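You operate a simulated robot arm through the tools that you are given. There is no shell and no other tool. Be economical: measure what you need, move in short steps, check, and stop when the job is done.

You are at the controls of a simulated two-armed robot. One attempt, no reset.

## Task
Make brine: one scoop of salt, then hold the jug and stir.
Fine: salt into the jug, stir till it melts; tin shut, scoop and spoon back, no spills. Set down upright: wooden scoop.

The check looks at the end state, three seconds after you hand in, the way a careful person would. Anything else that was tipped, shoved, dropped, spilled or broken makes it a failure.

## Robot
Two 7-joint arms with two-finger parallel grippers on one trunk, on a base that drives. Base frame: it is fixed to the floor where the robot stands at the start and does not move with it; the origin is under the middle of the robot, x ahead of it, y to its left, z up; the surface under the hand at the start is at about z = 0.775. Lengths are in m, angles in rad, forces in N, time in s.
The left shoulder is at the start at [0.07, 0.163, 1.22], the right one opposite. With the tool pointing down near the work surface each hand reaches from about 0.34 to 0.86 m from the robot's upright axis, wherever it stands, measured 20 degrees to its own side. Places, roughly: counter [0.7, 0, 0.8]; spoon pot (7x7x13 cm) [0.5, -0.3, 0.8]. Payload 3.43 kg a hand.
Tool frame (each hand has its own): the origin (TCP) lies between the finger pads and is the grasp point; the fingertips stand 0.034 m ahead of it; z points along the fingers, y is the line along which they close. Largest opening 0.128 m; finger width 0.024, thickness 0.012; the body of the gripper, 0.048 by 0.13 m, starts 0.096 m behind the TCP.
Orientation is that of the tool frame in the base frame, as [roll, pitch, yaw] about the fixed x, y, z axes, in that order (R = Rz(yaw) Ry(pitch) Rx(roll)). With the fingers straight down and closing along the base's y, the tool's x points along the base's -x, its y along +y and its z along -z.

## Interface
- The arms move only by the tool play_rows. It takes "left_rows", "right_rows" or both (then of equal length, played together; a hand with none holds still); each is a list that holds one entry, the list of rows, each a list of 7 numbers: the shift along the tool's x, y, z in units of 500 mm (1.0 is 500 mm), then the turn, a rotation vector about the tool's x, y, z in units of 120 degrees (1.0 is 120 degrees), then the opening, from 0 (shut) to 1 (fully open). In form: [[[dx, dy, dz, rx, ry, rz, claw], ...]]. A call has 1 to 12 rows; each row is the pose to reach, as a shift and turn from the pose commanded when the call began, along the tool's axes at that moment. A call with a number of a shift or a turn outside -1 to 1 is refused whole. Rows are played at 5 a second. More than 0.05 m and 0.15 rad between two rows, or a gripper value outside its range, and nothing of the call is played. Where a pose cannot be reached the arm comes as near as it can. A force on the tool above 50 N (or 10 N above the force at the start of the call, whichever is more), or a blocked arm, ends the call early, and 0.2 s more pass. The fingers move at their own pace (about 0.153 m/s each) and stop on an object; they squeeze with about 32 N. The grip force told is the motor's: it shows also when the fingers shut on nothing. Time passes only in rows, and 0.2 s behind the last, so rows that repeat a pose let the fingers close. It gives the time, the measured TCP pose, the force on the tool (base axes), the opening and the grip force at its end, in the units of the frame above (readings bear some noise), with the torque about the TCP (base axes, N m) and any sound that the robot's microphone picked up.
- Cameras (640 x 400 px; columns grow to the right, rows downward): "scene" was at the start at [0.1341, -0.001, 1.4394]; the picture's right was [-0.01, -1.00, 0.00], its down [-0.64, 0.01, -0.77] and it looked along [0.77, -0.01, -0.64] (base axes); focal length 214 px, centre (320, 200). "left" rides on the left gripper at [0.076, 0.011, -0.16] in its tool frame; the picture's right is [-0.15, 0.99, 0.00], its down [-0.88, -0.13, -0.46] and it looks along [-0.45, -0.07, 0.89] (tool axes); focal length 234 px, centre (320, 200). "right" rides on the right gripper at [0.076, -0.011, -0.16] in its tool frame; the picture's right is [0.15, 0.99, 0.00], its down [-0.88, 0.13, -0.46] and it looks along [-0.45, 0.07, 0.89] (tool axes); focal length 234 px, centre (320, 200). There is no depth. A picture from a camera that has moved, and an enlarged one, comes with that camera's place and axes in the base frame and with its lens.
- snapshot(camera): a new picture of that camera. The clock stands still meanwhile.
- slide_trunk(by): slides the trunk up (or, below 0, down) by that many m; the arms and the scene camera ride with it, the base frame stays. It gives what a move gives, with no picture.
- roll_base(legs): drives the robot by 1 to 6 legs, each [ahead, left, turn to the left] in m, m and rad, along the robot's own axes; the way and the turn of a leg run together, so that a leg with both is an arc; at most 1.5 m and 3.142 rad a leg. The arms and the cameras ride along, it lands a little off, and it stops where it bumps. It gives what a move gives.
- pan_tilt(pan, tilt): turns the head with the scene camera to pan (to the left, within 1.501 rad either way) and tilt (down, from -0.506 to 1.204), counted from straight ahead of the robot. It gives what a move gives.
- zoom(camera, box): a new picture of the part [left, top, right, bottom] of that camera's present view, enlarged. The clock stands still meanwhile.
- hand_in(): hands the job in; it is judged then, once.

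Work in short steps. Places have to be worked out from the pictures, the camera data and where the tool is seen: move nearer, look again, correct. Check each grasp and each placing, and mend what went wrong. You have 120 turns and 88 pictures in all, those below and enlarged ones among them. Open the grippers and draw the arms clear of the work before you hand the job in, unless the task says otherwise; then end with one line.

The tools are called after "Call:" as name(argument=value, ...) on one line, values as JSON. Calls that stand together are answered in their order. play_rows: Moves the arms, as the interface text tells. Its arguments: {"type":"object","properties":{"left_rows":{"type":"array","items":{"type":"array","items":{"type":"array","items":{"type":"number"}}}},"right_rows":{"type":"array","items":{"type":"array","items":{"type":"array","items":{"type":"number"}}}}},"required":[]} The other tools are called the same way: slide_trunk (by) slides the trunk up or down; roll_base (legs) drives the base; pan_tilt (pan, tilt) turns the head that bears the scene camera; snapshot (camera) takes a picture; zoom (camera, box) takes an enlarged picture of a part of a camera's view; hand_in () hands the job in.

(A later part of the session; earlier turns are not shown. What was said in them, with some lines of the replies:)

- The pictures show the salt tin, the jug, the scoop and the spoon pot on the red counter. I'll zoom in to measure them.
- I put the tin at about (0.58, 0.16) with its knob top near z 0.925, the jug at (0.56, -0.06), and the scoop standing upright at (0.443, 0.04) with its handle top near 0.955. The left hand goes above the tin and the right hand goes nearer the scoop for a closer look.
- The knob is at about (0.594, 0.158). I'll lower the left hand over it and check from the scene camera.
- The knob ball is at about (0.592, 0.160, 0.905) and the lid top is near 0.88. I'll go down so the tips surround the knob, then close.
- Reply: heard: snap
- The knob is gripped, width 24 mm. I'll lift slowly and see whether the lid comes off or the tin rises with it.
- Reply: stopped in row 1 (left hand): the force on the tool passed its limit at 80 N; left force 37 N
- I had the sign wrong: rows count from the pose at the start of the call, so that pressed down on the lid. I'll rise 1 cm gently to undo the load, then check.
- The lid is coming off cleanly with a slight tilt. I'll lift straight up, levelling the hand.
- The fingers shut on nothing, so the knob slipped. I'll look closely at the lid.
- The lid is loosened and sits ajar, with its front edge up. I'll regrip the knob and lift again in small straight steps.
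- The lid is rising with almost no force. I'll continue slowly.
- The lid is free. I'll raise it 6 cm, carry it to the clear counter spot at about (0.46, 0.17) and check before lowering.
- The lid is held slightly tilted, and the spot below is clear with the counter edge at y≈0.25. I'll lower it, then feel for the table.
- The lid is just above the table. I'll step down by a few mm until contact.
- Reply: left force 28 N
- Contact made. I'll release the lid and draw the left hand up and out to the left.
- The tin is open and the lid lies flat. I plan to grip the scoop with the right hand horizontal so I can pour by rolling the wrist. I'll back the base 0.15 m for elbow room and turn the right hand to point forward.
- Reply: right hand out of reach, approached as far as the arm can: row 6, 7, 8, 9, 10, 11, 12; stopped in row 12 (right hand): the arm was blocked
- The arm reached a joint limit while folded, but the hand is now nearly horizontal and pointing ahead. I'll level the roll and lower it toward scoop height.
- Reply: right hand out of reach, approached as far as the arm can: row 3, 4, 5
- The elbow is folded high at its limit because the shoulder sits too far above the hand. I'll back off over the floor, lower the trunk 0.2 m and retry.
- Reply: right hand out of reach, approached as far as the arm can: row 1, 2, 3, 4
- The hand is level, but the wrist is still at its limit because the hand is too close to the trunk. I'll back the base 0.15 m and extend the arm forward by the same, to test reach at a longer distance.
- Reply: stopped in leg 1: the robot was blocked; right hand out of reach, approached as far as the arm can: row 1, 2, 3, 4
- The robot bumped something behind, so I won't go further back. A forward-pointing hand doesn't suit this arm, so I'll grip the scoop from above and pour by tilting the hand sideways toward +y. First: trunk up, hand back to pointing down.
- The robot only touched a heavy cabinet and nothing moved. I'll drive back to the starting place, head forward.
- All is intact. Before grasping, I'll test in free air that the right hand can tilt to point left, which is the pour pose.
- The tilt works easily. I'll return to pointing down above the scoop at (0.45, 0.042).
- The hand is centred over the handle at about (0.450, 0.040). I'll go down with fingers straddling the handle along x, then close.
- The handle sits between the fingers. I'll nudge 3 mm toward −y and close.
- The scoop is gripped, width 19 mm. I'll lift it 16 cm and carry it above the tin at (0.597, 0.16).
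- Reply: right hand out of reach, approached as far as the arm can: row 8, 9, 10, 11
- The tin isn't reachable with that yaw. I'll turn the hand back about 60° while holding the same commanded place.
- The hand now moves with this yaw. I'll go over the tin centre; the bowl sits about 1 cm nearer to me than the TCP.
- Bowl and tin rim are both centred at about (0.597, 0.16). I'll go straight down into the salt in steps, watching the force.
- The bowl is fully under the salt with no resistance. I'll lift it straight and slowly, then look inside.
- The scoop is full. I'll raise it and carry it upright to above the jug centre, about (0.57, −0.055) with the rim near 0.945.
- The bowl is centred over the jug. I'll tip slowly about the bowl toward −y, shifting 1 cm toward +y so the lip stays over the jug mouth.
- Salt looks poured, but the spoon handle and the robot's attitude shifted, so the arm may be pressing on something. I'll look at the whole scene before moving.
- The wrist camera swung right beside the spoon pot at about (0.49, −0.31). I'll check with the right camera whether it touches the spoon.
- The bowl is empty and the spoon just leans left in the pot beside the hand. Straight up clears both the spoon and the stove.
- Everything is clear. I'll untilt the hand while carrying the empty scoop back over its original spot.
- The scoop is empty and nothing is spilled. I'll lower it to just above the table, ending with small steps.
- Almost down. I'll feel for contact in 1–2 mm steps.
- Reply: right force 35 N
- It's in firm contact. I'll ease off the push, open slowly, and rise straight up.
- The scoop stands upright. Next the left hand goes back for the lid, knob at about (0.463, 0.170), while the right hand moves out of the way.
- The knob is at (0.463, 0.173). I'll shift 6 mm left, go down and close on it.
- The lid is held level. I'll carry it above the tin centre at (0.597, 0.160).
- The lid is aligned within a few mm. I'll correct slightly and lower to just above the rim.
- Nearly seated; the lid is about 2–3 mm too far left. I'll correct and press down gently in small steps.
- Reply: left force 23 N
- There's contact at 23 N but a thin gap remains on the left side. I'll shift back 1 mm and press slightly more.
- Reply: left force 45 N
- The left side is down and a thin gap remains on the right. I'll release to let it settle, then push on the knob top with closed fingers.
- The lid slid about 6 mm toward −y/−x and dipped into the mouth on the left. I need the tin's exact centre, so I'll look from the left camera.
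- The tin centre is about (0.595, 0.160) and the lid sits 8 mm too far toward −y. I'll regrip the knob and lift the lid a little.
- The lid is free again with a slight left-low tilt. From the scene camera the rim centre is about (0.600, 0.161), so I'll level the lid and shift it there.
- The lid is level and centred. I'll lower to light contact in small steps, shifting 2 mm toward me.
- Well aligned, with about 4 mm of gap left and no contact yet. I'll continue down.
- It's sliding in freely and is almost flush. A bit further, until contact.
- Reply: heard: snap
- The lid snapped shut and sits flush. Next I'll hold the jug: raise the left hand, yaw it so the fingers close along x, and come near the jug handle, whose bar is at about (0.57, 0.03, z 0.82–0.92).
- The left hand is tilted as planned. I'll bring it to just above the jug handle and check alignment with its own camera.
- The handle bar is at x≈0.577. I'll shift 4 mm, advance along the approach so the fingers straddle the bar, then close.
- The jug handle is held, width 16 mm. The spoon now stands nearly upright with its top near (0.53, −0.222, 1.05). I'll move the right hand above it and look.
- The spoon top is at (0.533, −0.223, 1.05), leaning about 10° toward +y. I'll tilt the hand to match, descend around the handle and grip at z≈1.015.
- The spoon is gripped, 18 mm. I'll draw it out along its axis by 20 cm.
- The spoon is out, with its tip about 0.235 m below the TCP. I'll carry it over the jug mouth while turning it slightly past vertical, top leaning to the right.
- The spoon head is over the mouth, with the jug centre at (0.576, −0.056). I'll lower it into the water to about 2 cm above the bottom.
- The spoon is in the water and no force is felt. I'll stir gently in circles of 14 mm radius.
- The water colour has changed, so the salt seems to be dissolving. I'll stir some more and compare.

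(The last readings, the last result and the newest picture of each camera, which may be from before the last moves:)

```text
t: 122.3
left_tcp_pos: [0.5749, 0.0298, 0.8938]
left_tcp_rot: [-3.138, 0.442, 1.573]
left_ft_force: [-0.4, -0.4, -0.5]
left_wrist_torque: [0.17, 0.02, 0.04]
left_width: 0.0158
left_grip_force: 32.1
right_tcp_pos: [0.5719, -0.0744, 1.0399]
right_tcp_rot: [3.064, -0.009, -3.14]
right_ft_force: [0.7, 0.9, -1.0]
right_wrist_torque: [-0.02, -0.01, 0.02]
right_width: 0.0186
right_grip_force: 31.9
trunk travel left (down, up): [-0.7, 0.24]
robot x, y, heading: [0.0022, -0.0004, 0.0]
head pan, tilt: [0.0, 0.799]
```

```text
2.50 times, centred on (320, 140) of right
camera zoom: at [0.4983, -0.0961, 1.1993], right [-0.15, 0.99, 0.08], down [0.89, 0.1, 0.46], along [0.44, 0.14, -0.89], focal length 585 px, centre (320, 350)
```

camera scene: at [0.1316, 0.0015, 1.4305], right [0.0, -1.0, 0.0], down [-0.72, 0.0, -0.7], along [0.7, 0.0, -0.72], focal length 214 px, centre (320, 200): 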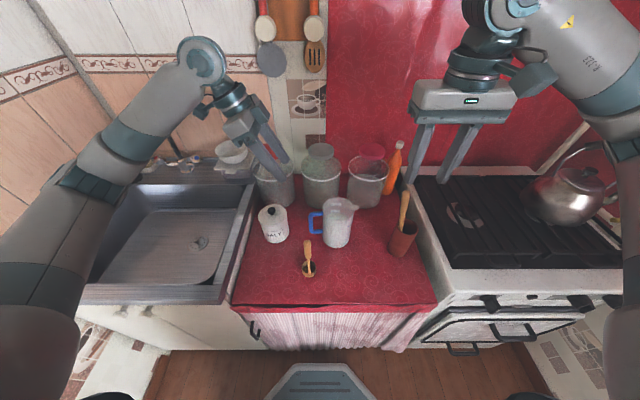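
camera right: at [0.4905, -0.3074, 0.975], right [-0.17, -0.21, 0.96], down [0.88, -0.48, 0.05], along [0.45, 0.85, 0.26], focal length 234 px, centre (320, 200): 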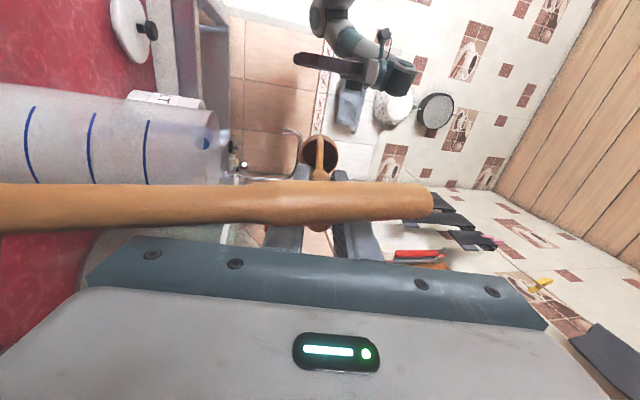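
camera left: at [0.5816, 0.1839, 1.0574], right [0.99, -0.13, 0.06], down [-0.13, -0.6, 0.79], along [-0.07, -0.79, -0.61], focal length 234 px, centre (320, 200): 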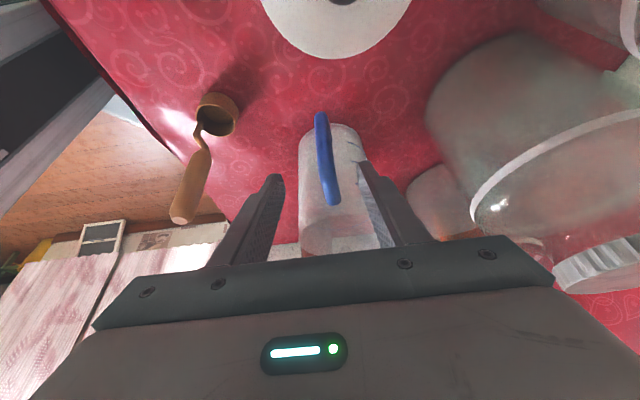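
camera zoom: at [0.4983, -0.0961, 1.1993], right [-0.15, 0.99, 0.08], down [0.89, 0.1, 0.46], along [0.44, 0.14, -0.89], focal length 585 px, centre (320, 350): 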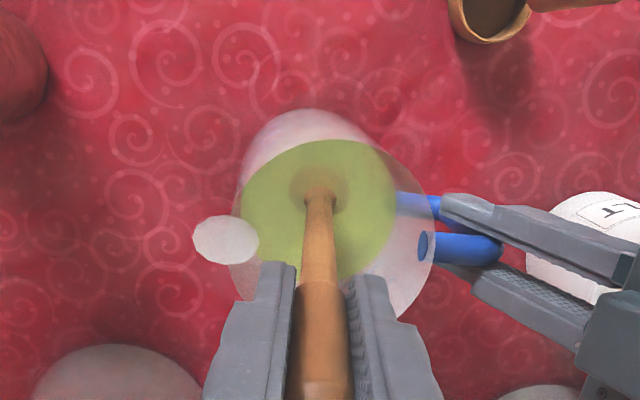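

The colour is unchanged from before, so it's fully dissolved. I'll lift the spoon straight out and let it drip over the jug.

Call:
play_rows(right_rows=[[[0, 0.004, -0.05, 0, 0, 0, 0], [0, 0.01, -0.12, 0, 0, 0, 0], [0, 0.017, -0.19, 0, 0, 0, 0], [0, 0.024, -0.26, 0, 0, 0, 0], [0, 0.03, -0.33, 0, 0, 0, 0], [0, 0.036, -0.39, 0, 0, 0, 0], [0, 0.036, -0.39, 0, 0, 0, 0], [0, 0.036, -0.39, 0, 0, 0, 0], [0, 0.036, -0.39, 0, 0, 0, 0], [0, 0.036, -0.39, 0, 0, 0, 0], [0, 0.036, -0.39, 0, 0, 0, 0], [0, 0.036, -0.39, 0, 0, 0, 0]]])

Call:
play_rows(right_rows=[[[0.009, -0.042, -0.003, 0, 0, 0, 0], [0.018, -0.084, -0.007, 0, 0, 0, 0], [0.028, -0.126, -0.01, 0, 0, 0, 0], [0.037, -0.168, -0.014, 0, 0, 0, 0], [0.046, -0.21, -0.017, 0, 0, 0, 0], [0.055, -0.253, -0.02, 0, 0, 0, 0], [0.064, -0.295, -0.024, 0, 0, 0, 0], [0.074, -0.337, -0.027, 0, 0, 0, 0], [0.083, -0.379, -0.03, 0, 0, 0, 0], [0.092, -0.421, -0.034, 0, 0, 0, 0], [0.092, -0.421, -0.034, 0, 0, 0, 0]]])

Call:
zoom(camera="right", box=[200, 40, 440, 220])

Call:
zoom(camera="scene", box=[300, 130, 480, 270])

```text
t: 124.9
left_tcp_pos: [0.5754, 0.0288, 0.8947]
left_tcp_rot: [-3.141, 0.441, 1.573]
left_ft_force: [-0.1, 1.7, -1.0]
left_wrist_torque: [0.27, 0.09, 0.01]
left_width: 0.0156
left_grip_force: 32.2
right_tcp_pos: [0.5744, -0.0718, 1.2371]
right_tcp_rot: [3.063, -0.01, -3.141]
right_ft_force: [0.1, -0.1, -0.6]
right_wrist_torque: [-0.01, 0.01, 0.02]
right_width: 0.0179
right_grip_force: 32.4
trunk travel left (down, up): [-0.7, 0.24]
robot x, y, heading: [0.0011, -0.001, 0.003]
head pan, tilt: [0.0, 0.799]
```

```text
t: 127.3
left_tcp_pos: [0.5749, 0.0292, 0.8943]
left_tcp_rot: [-3.138, 0.445, 1.572]
left_ft_force: [0.1, -1.6, 1.1]
left_wrist_torque: [0.12, 0.0, -0.03]
left_width: 0.0161
left_grip_force: 31.6
right_tcp_pos: [0.5298, -0.283, 1.2357]
right_tcp_rot: [3.065, -0.01, -3.14]
right_ft_force: [0.1, 0.1, -0.3]
right_wrist_torque: [-0.02, 0.05, 0.03]
right_width: 0.0182
right_grip_force: 32.2
trunk travel left (down, up): [-0.7, 0.24]
robot x, y, heading: [0.0052, 0.0019, -0.003]
head pan, tilt: [0.0, 0.799]
```

```text
2.22 times, centred on (320, 130) of right
camera zoom: at [0.4554, -0.3054, 1.3952], right [-0.15, 0.99, 0.08], down [0.88, 0.1, 0.46], along [0.44, 0.14, -0.89], focal length 520 px, centre (320, 356)
```

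zoom: 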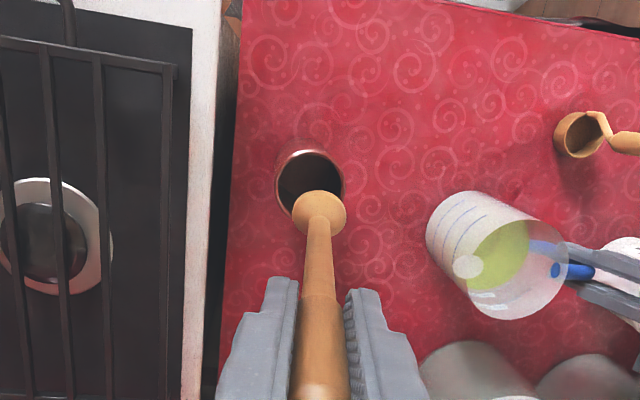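

```text
2.86 times, centred on (390, 200) of scene
camera zoom: at [0.1322, 0.0007, 1.4304], right [0.0, -1.0, 0.0], down [-0.72, 0.0, -0.7], along [0.7, 0.0, -0.72], focal length 613 px, centre (120, 200)
```

zoom: 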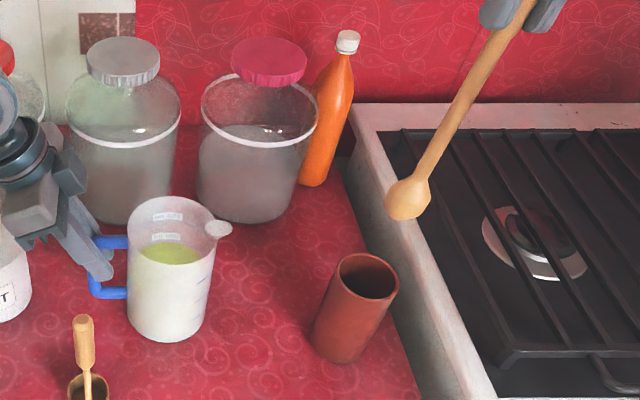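

The spoon head is right over the pot centre at (0.529, −0.265). I'll lower it straight in, slowing near the bottom.

Call:
play_rows(right_rows=[[[0, -0.006, 0.07, 0, 0, 0, 0], [0, -0.012, 0.14, 0, 0, 0, 0], [0, -0.018, 0.21, 0, 0, 0, 0], [0, -0.023, 0.28, 0, 0, 0, 0], [0, -0.028, 0.34, 0, 0, 0, 0], [0, -0.031, 0.38, 0, 0, 0, 0], [0, -0.033, 0.41, 0, 0, 0, 0], [0, -0.034, 0.42, 0, 0, 0, 0]]])

Call:
zoom(camera="scene", box=[340, 150, 460, 260])

```text
t: 129.1
left_tcp_pos: [0.5743, 0.0289, 0.8948]
left_tcp_rot: [-3.141, 0.441, 1.575]
left_ft_force: [0.4, 1.0, 0.3]
left_wrist_torque: [0.1, -0.02, 0.09]
left_width: 0.0158
left_grip_force: 31.9
right_tcp_pos: [0.5265, -0.2833, 1.0255]
right_tcp_rot: [3.061, -0.012, 3.139]
right_ft_force: [0.3, -0.1, -1.0]
right_wrist_torque: [-0.01, 0.02, -0.02]
right_width: 0.0181
right_grip_force: 32.6
trunk travel left (down, up): [-0.7, 0.24]
robot x, y, heading: [0.0036, 0.0031, -0.003]
head pan, tilt: [0.0, 0.799]
```

```text
3.64 times, centred on (400, 205) of scene
camera zoom: at [0.1319, 0.0005, 1.4304], right [0.0, -1.0, 0.0], down [-0.72, 0.0, -0.7], along [0.7, 0.0, -0.72], focal length 780 px, centre (29, 182)
```

zoom: 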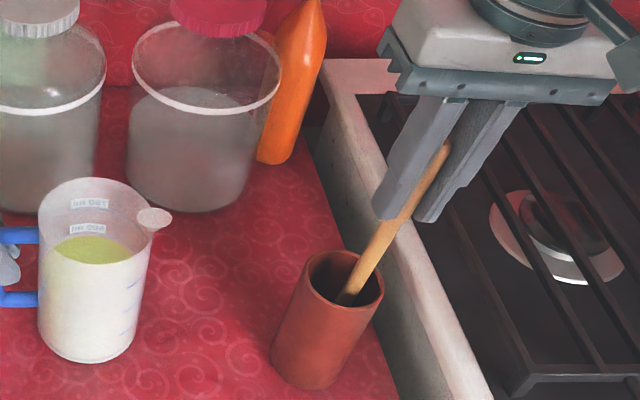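

The spoon is inside the pot. I'll feel for its bottom in small steps, then release.

Call:
play_rows(right_rows=[[[0, 0, 0.004, 0, 0, 0, 0], [0, 0, 0.008, 0, 0, 0, 0], [0, 0, 0.012, 0, 0, 0, 0]]])

```text
t: 129.9
left_tcp_pos: [0.5751, 0.03, 0.8938]
left_tcp_rot: [-3.14, 0.442, 1.574]
left_ft_force: [1.7, 1.6, 0.6]
left_wrist_torque: [0.08, -0.05, 0.13]
left_width: 0.0157
left_grip_force: 31.4
right_tcp_pos: [0.5253, -0.2825, 1.0196]
right_tcp_rot: [3.06, -0.009, -3.139]
right_ft_force: [0.5, 0.9, -0.1]
right_wrist_torque: [-0.02, -0.02, 0.05]
right_width: 0.0182
right_grip_force: 32.6
trunk travel left (down, up): [-0.7, 0.24]
robot x, y, heading: [0.0039, 0.0023, -0.002]
head pan, tilt: [0.0, 0.799]
```

Call:
play_rows(right_rows=[[[0, 0, 0.004, 0, 0, 0, 0], [0, 0, 0.008, 0, 0, 0, 0]]])

```text
t: 130.5
left_tcp_pos: [0.5743, 0.0293, 0.8932]
left_tcp_rot: [-3.14, 0.441, 1.573]
left_ft_force: [0.9, 1.0, -0.2]
left_wrist_torque: [0.12, -0.07, 0.11]
left_width: 0.0159
left_grip_force: 32.0
right_tcp_pos: [0.5261, -0.2832, 1.0173]
right_tcp_rot: [3.062, -0.007, 3.141]
right_ft_force: [-0.6, 0.1, 5.1]
right_wrist_torque: [-0.02, 0.05, -0.03]
right_width: 0.0181
right_grip_force: 31.7
trunk travel left (down, up): [-0.7, 0.24]
robot x, y, heading: [0.0022, 0.001, 0.003]
head pan, tilt: [0.0, 0.799]
```

Contact with the pot bottom at 5 N. I'll release the spoon and rise along the handle.

Call:
play_rows(right_rows=[[[0, 0, 0, 0, 0, 0, 0.2], [0, 0, 0, 0, 0, 0, 0.35], [0, 0, 0, 0, 0, 0, 0.5], [0, 0, -0.05, 0, 0, 0, 0.5], [0, 0, -0.12, 0, 0, 0, 0.5], [0, 0, -0.2, 0, 0, 0, 0.5], [0, 0, -0.28, 0, 0, 0, 0.5], [0, 0, -0.36, 0, 0, 0, 0.5]]])

Call:
play_rows(left_rows=[[[0, 0, 0, 0, 0, 0, 0.2], [0, 0, 0, 0, 0, 0, 0.4], [0, 0, 0, 0, 0, 0, 0.5], [0, 0, -0.05, 0, 0, 0, 0.5], [0, 0, -0.12, 0, 0, 0, 0.5], [0, 0, -0.2, 0, 0, 0, 0.5], [0, 0, -0.28, 0, 0, 0, 0.5], [0, 0, -0.36, 0, 0, 0, 0.5], [0, 0, -0.44, 0, 0, 0, 0.5]]])

Call:
snapshot(camera="scene")

Call:
zoom(camera="scene", box=[230, 180, 430, 300])

```text
t: 132.3
left_tcp_pos: [0.5745, 0.0288, 0.8944]
left_tcp_rot: [3.141, 0.441, 1.574]
left_ft_force: [-0.8, 2.4, -0.6]
left_wrist_torque: [0.07, -0.08, 0.01]
left_width: 0.0159
left_grip_force: 32.4
right_tcp_pos: [0.5281, -0.2962, 1.1946]
right_tcp_rot: [3.063, -0.011, -3.141]
right_ft_force: [-0.2, -0.3, 0.5]
right_wrist_torque: [-0.02, -0.01, -0.01]
right_width: 0.064
right_grip_force: 0.0
trunk travel left (down, up): [-0.7, 0.24]
robot x, y, heading: [0.0036, 0.0004, -0.006]
head pan, tilt: [0.0, 0.799]
```

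```text
t: 134.3
left_tcp_pos: [0.5746, 0.1226, 1.0949]
left_tcp_rot: [-3.141, 0.441, 1.575]
left_ft_force: [-1.4, 0.0, 0.1]
left_wrist_torque: [-0.01, -0.02, -0.01]
left_width: 0.0642
left_grip_force: 0.1
right_tcp_pos: [0.5261, -0.2967, 1.1946]
right_tcp_rot: [3.062, -0.009, -3.14]
right_ft_force: [0.1, 0.1, 0.0]
right_wrist_torque: [0.0, 0.0, -0.02]
right_width: 0.0642
right_grip_force: 0.0
trunk travel left (down, up): [-0.7, 0.24]
robot x, y, heading: [0.0027, -0.0016, -0.006]
head pan, tilt: [0.0, 0.799]
```

```text
8 pictures are left
camera scene: at [0.1309, 0.0005, 1.4304], right [0.0, -1.0, 0.0], down [-0.72, 0.0, -0.7], along [0.7, 0.0, -0.72], focal length 214 px, centre (320, 200)
```

scene: 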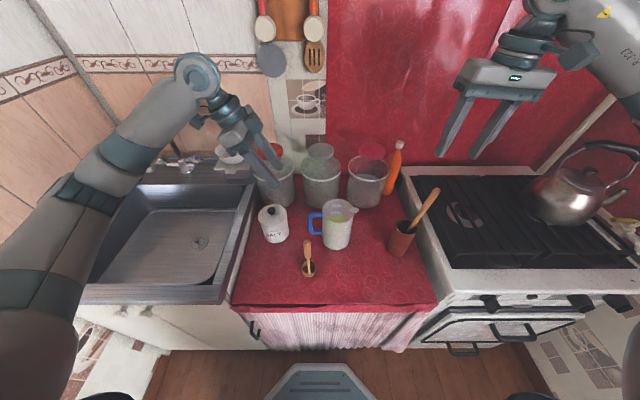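

```text
3.20 times, centred on (330, 240) of scene
camera zoom: at [0.1309, 0.0005, 1.4304], right [0.0, -1.0, 0.0], down [-0.72, 0.0, -0.7], along [0.7, 0.0, -0.72], focal length 686 px, centre (288, 72)
```

zoom: 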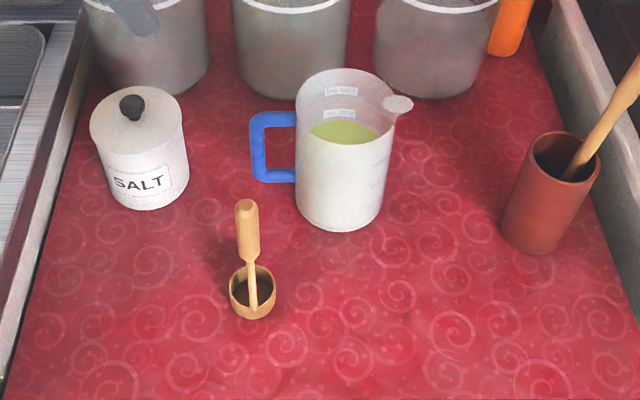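

The scoop is upright, the tin shut, the spoon back in its pot, the brine clear and no spills in sight. I'll draw both arms further clear, then hand in.

Call:
play_rows(left_rows=[[[0, -0.03, -0.06, 0, 0, 0, 0.5], [0, -0.08, -0.12, 0, 0, 0, 0.5], [0, -0.14, -0.18, 0, 0, 0, 0.5], [0, -0.2, -0.22, 0, 0, 0, 0.5]]], right_rows=[[[0.03, 0, -0.05, 0, 0, 0, 0.5], [0.08, 0, -0.1, 0, 0, 0, 0.5], [0.14, 0, -0.15, 0, 0, 0, 0.5], [0.2, 0, -0.2, 0, 0, 0, 0.5]]])

Call:
snapshot(camera="scene")

```text
t: 135.3
left_tcp_pos: [0.4713, 0.1694, 1.1942]
left_tcp_rot: [3.141, 0.441, 1.572]
left_ft_force: [-0.5, -0.2, 0.3]
left_wrist_torque: [0.02, -0.04, -0.01]
left_width: 0.0641
left_grip_force: 0.0
right_tcp_pos: [0.4251, -0.3043, 1.2977]
right_tcp_rot: [3.062, -0.008, -3.14]
right_ft_force: [-1.0, -0.3, 0.4]
right_wrist_torque: [0.02, -0.09, -0.03]
right_width: 0.064
right_grip_force: 0.0
trunk travel left (down, up): [-0.7, 0.24]
robot x, y, heading: [0.0052, 0.0018, 0.004]
head pan, tilt: [0.0, 0.799]
```

```text
6 pictures are left
camera scene: at [0.1279, 0.0011, 1.4307], right [0.0, -1.0, 0.0], down [-0.72, 0.0, -0.7], along [0.7, 0.0, -0.72], focal length 214 px, centre (320, 200)
```

scene: 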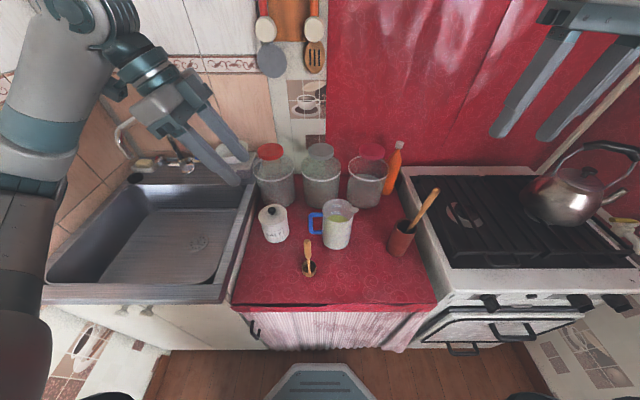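

Both arms are clear and everything is in place, so I'm handing in.

Call:
hand_in()

```text
The job is handed in.
```

The brine is made and handed in: one scoop of salt stirred into the jug until it dissolved, the tin shut, the scoop standing upright, the spoon back in its pot, and no spills seen. Along the way, I pressed the lid down with about 80 N by mistake, backed the base into the cabinet behind, and bumped the spoon so it leaned the other way in its pot; I saw no damage from any of these.
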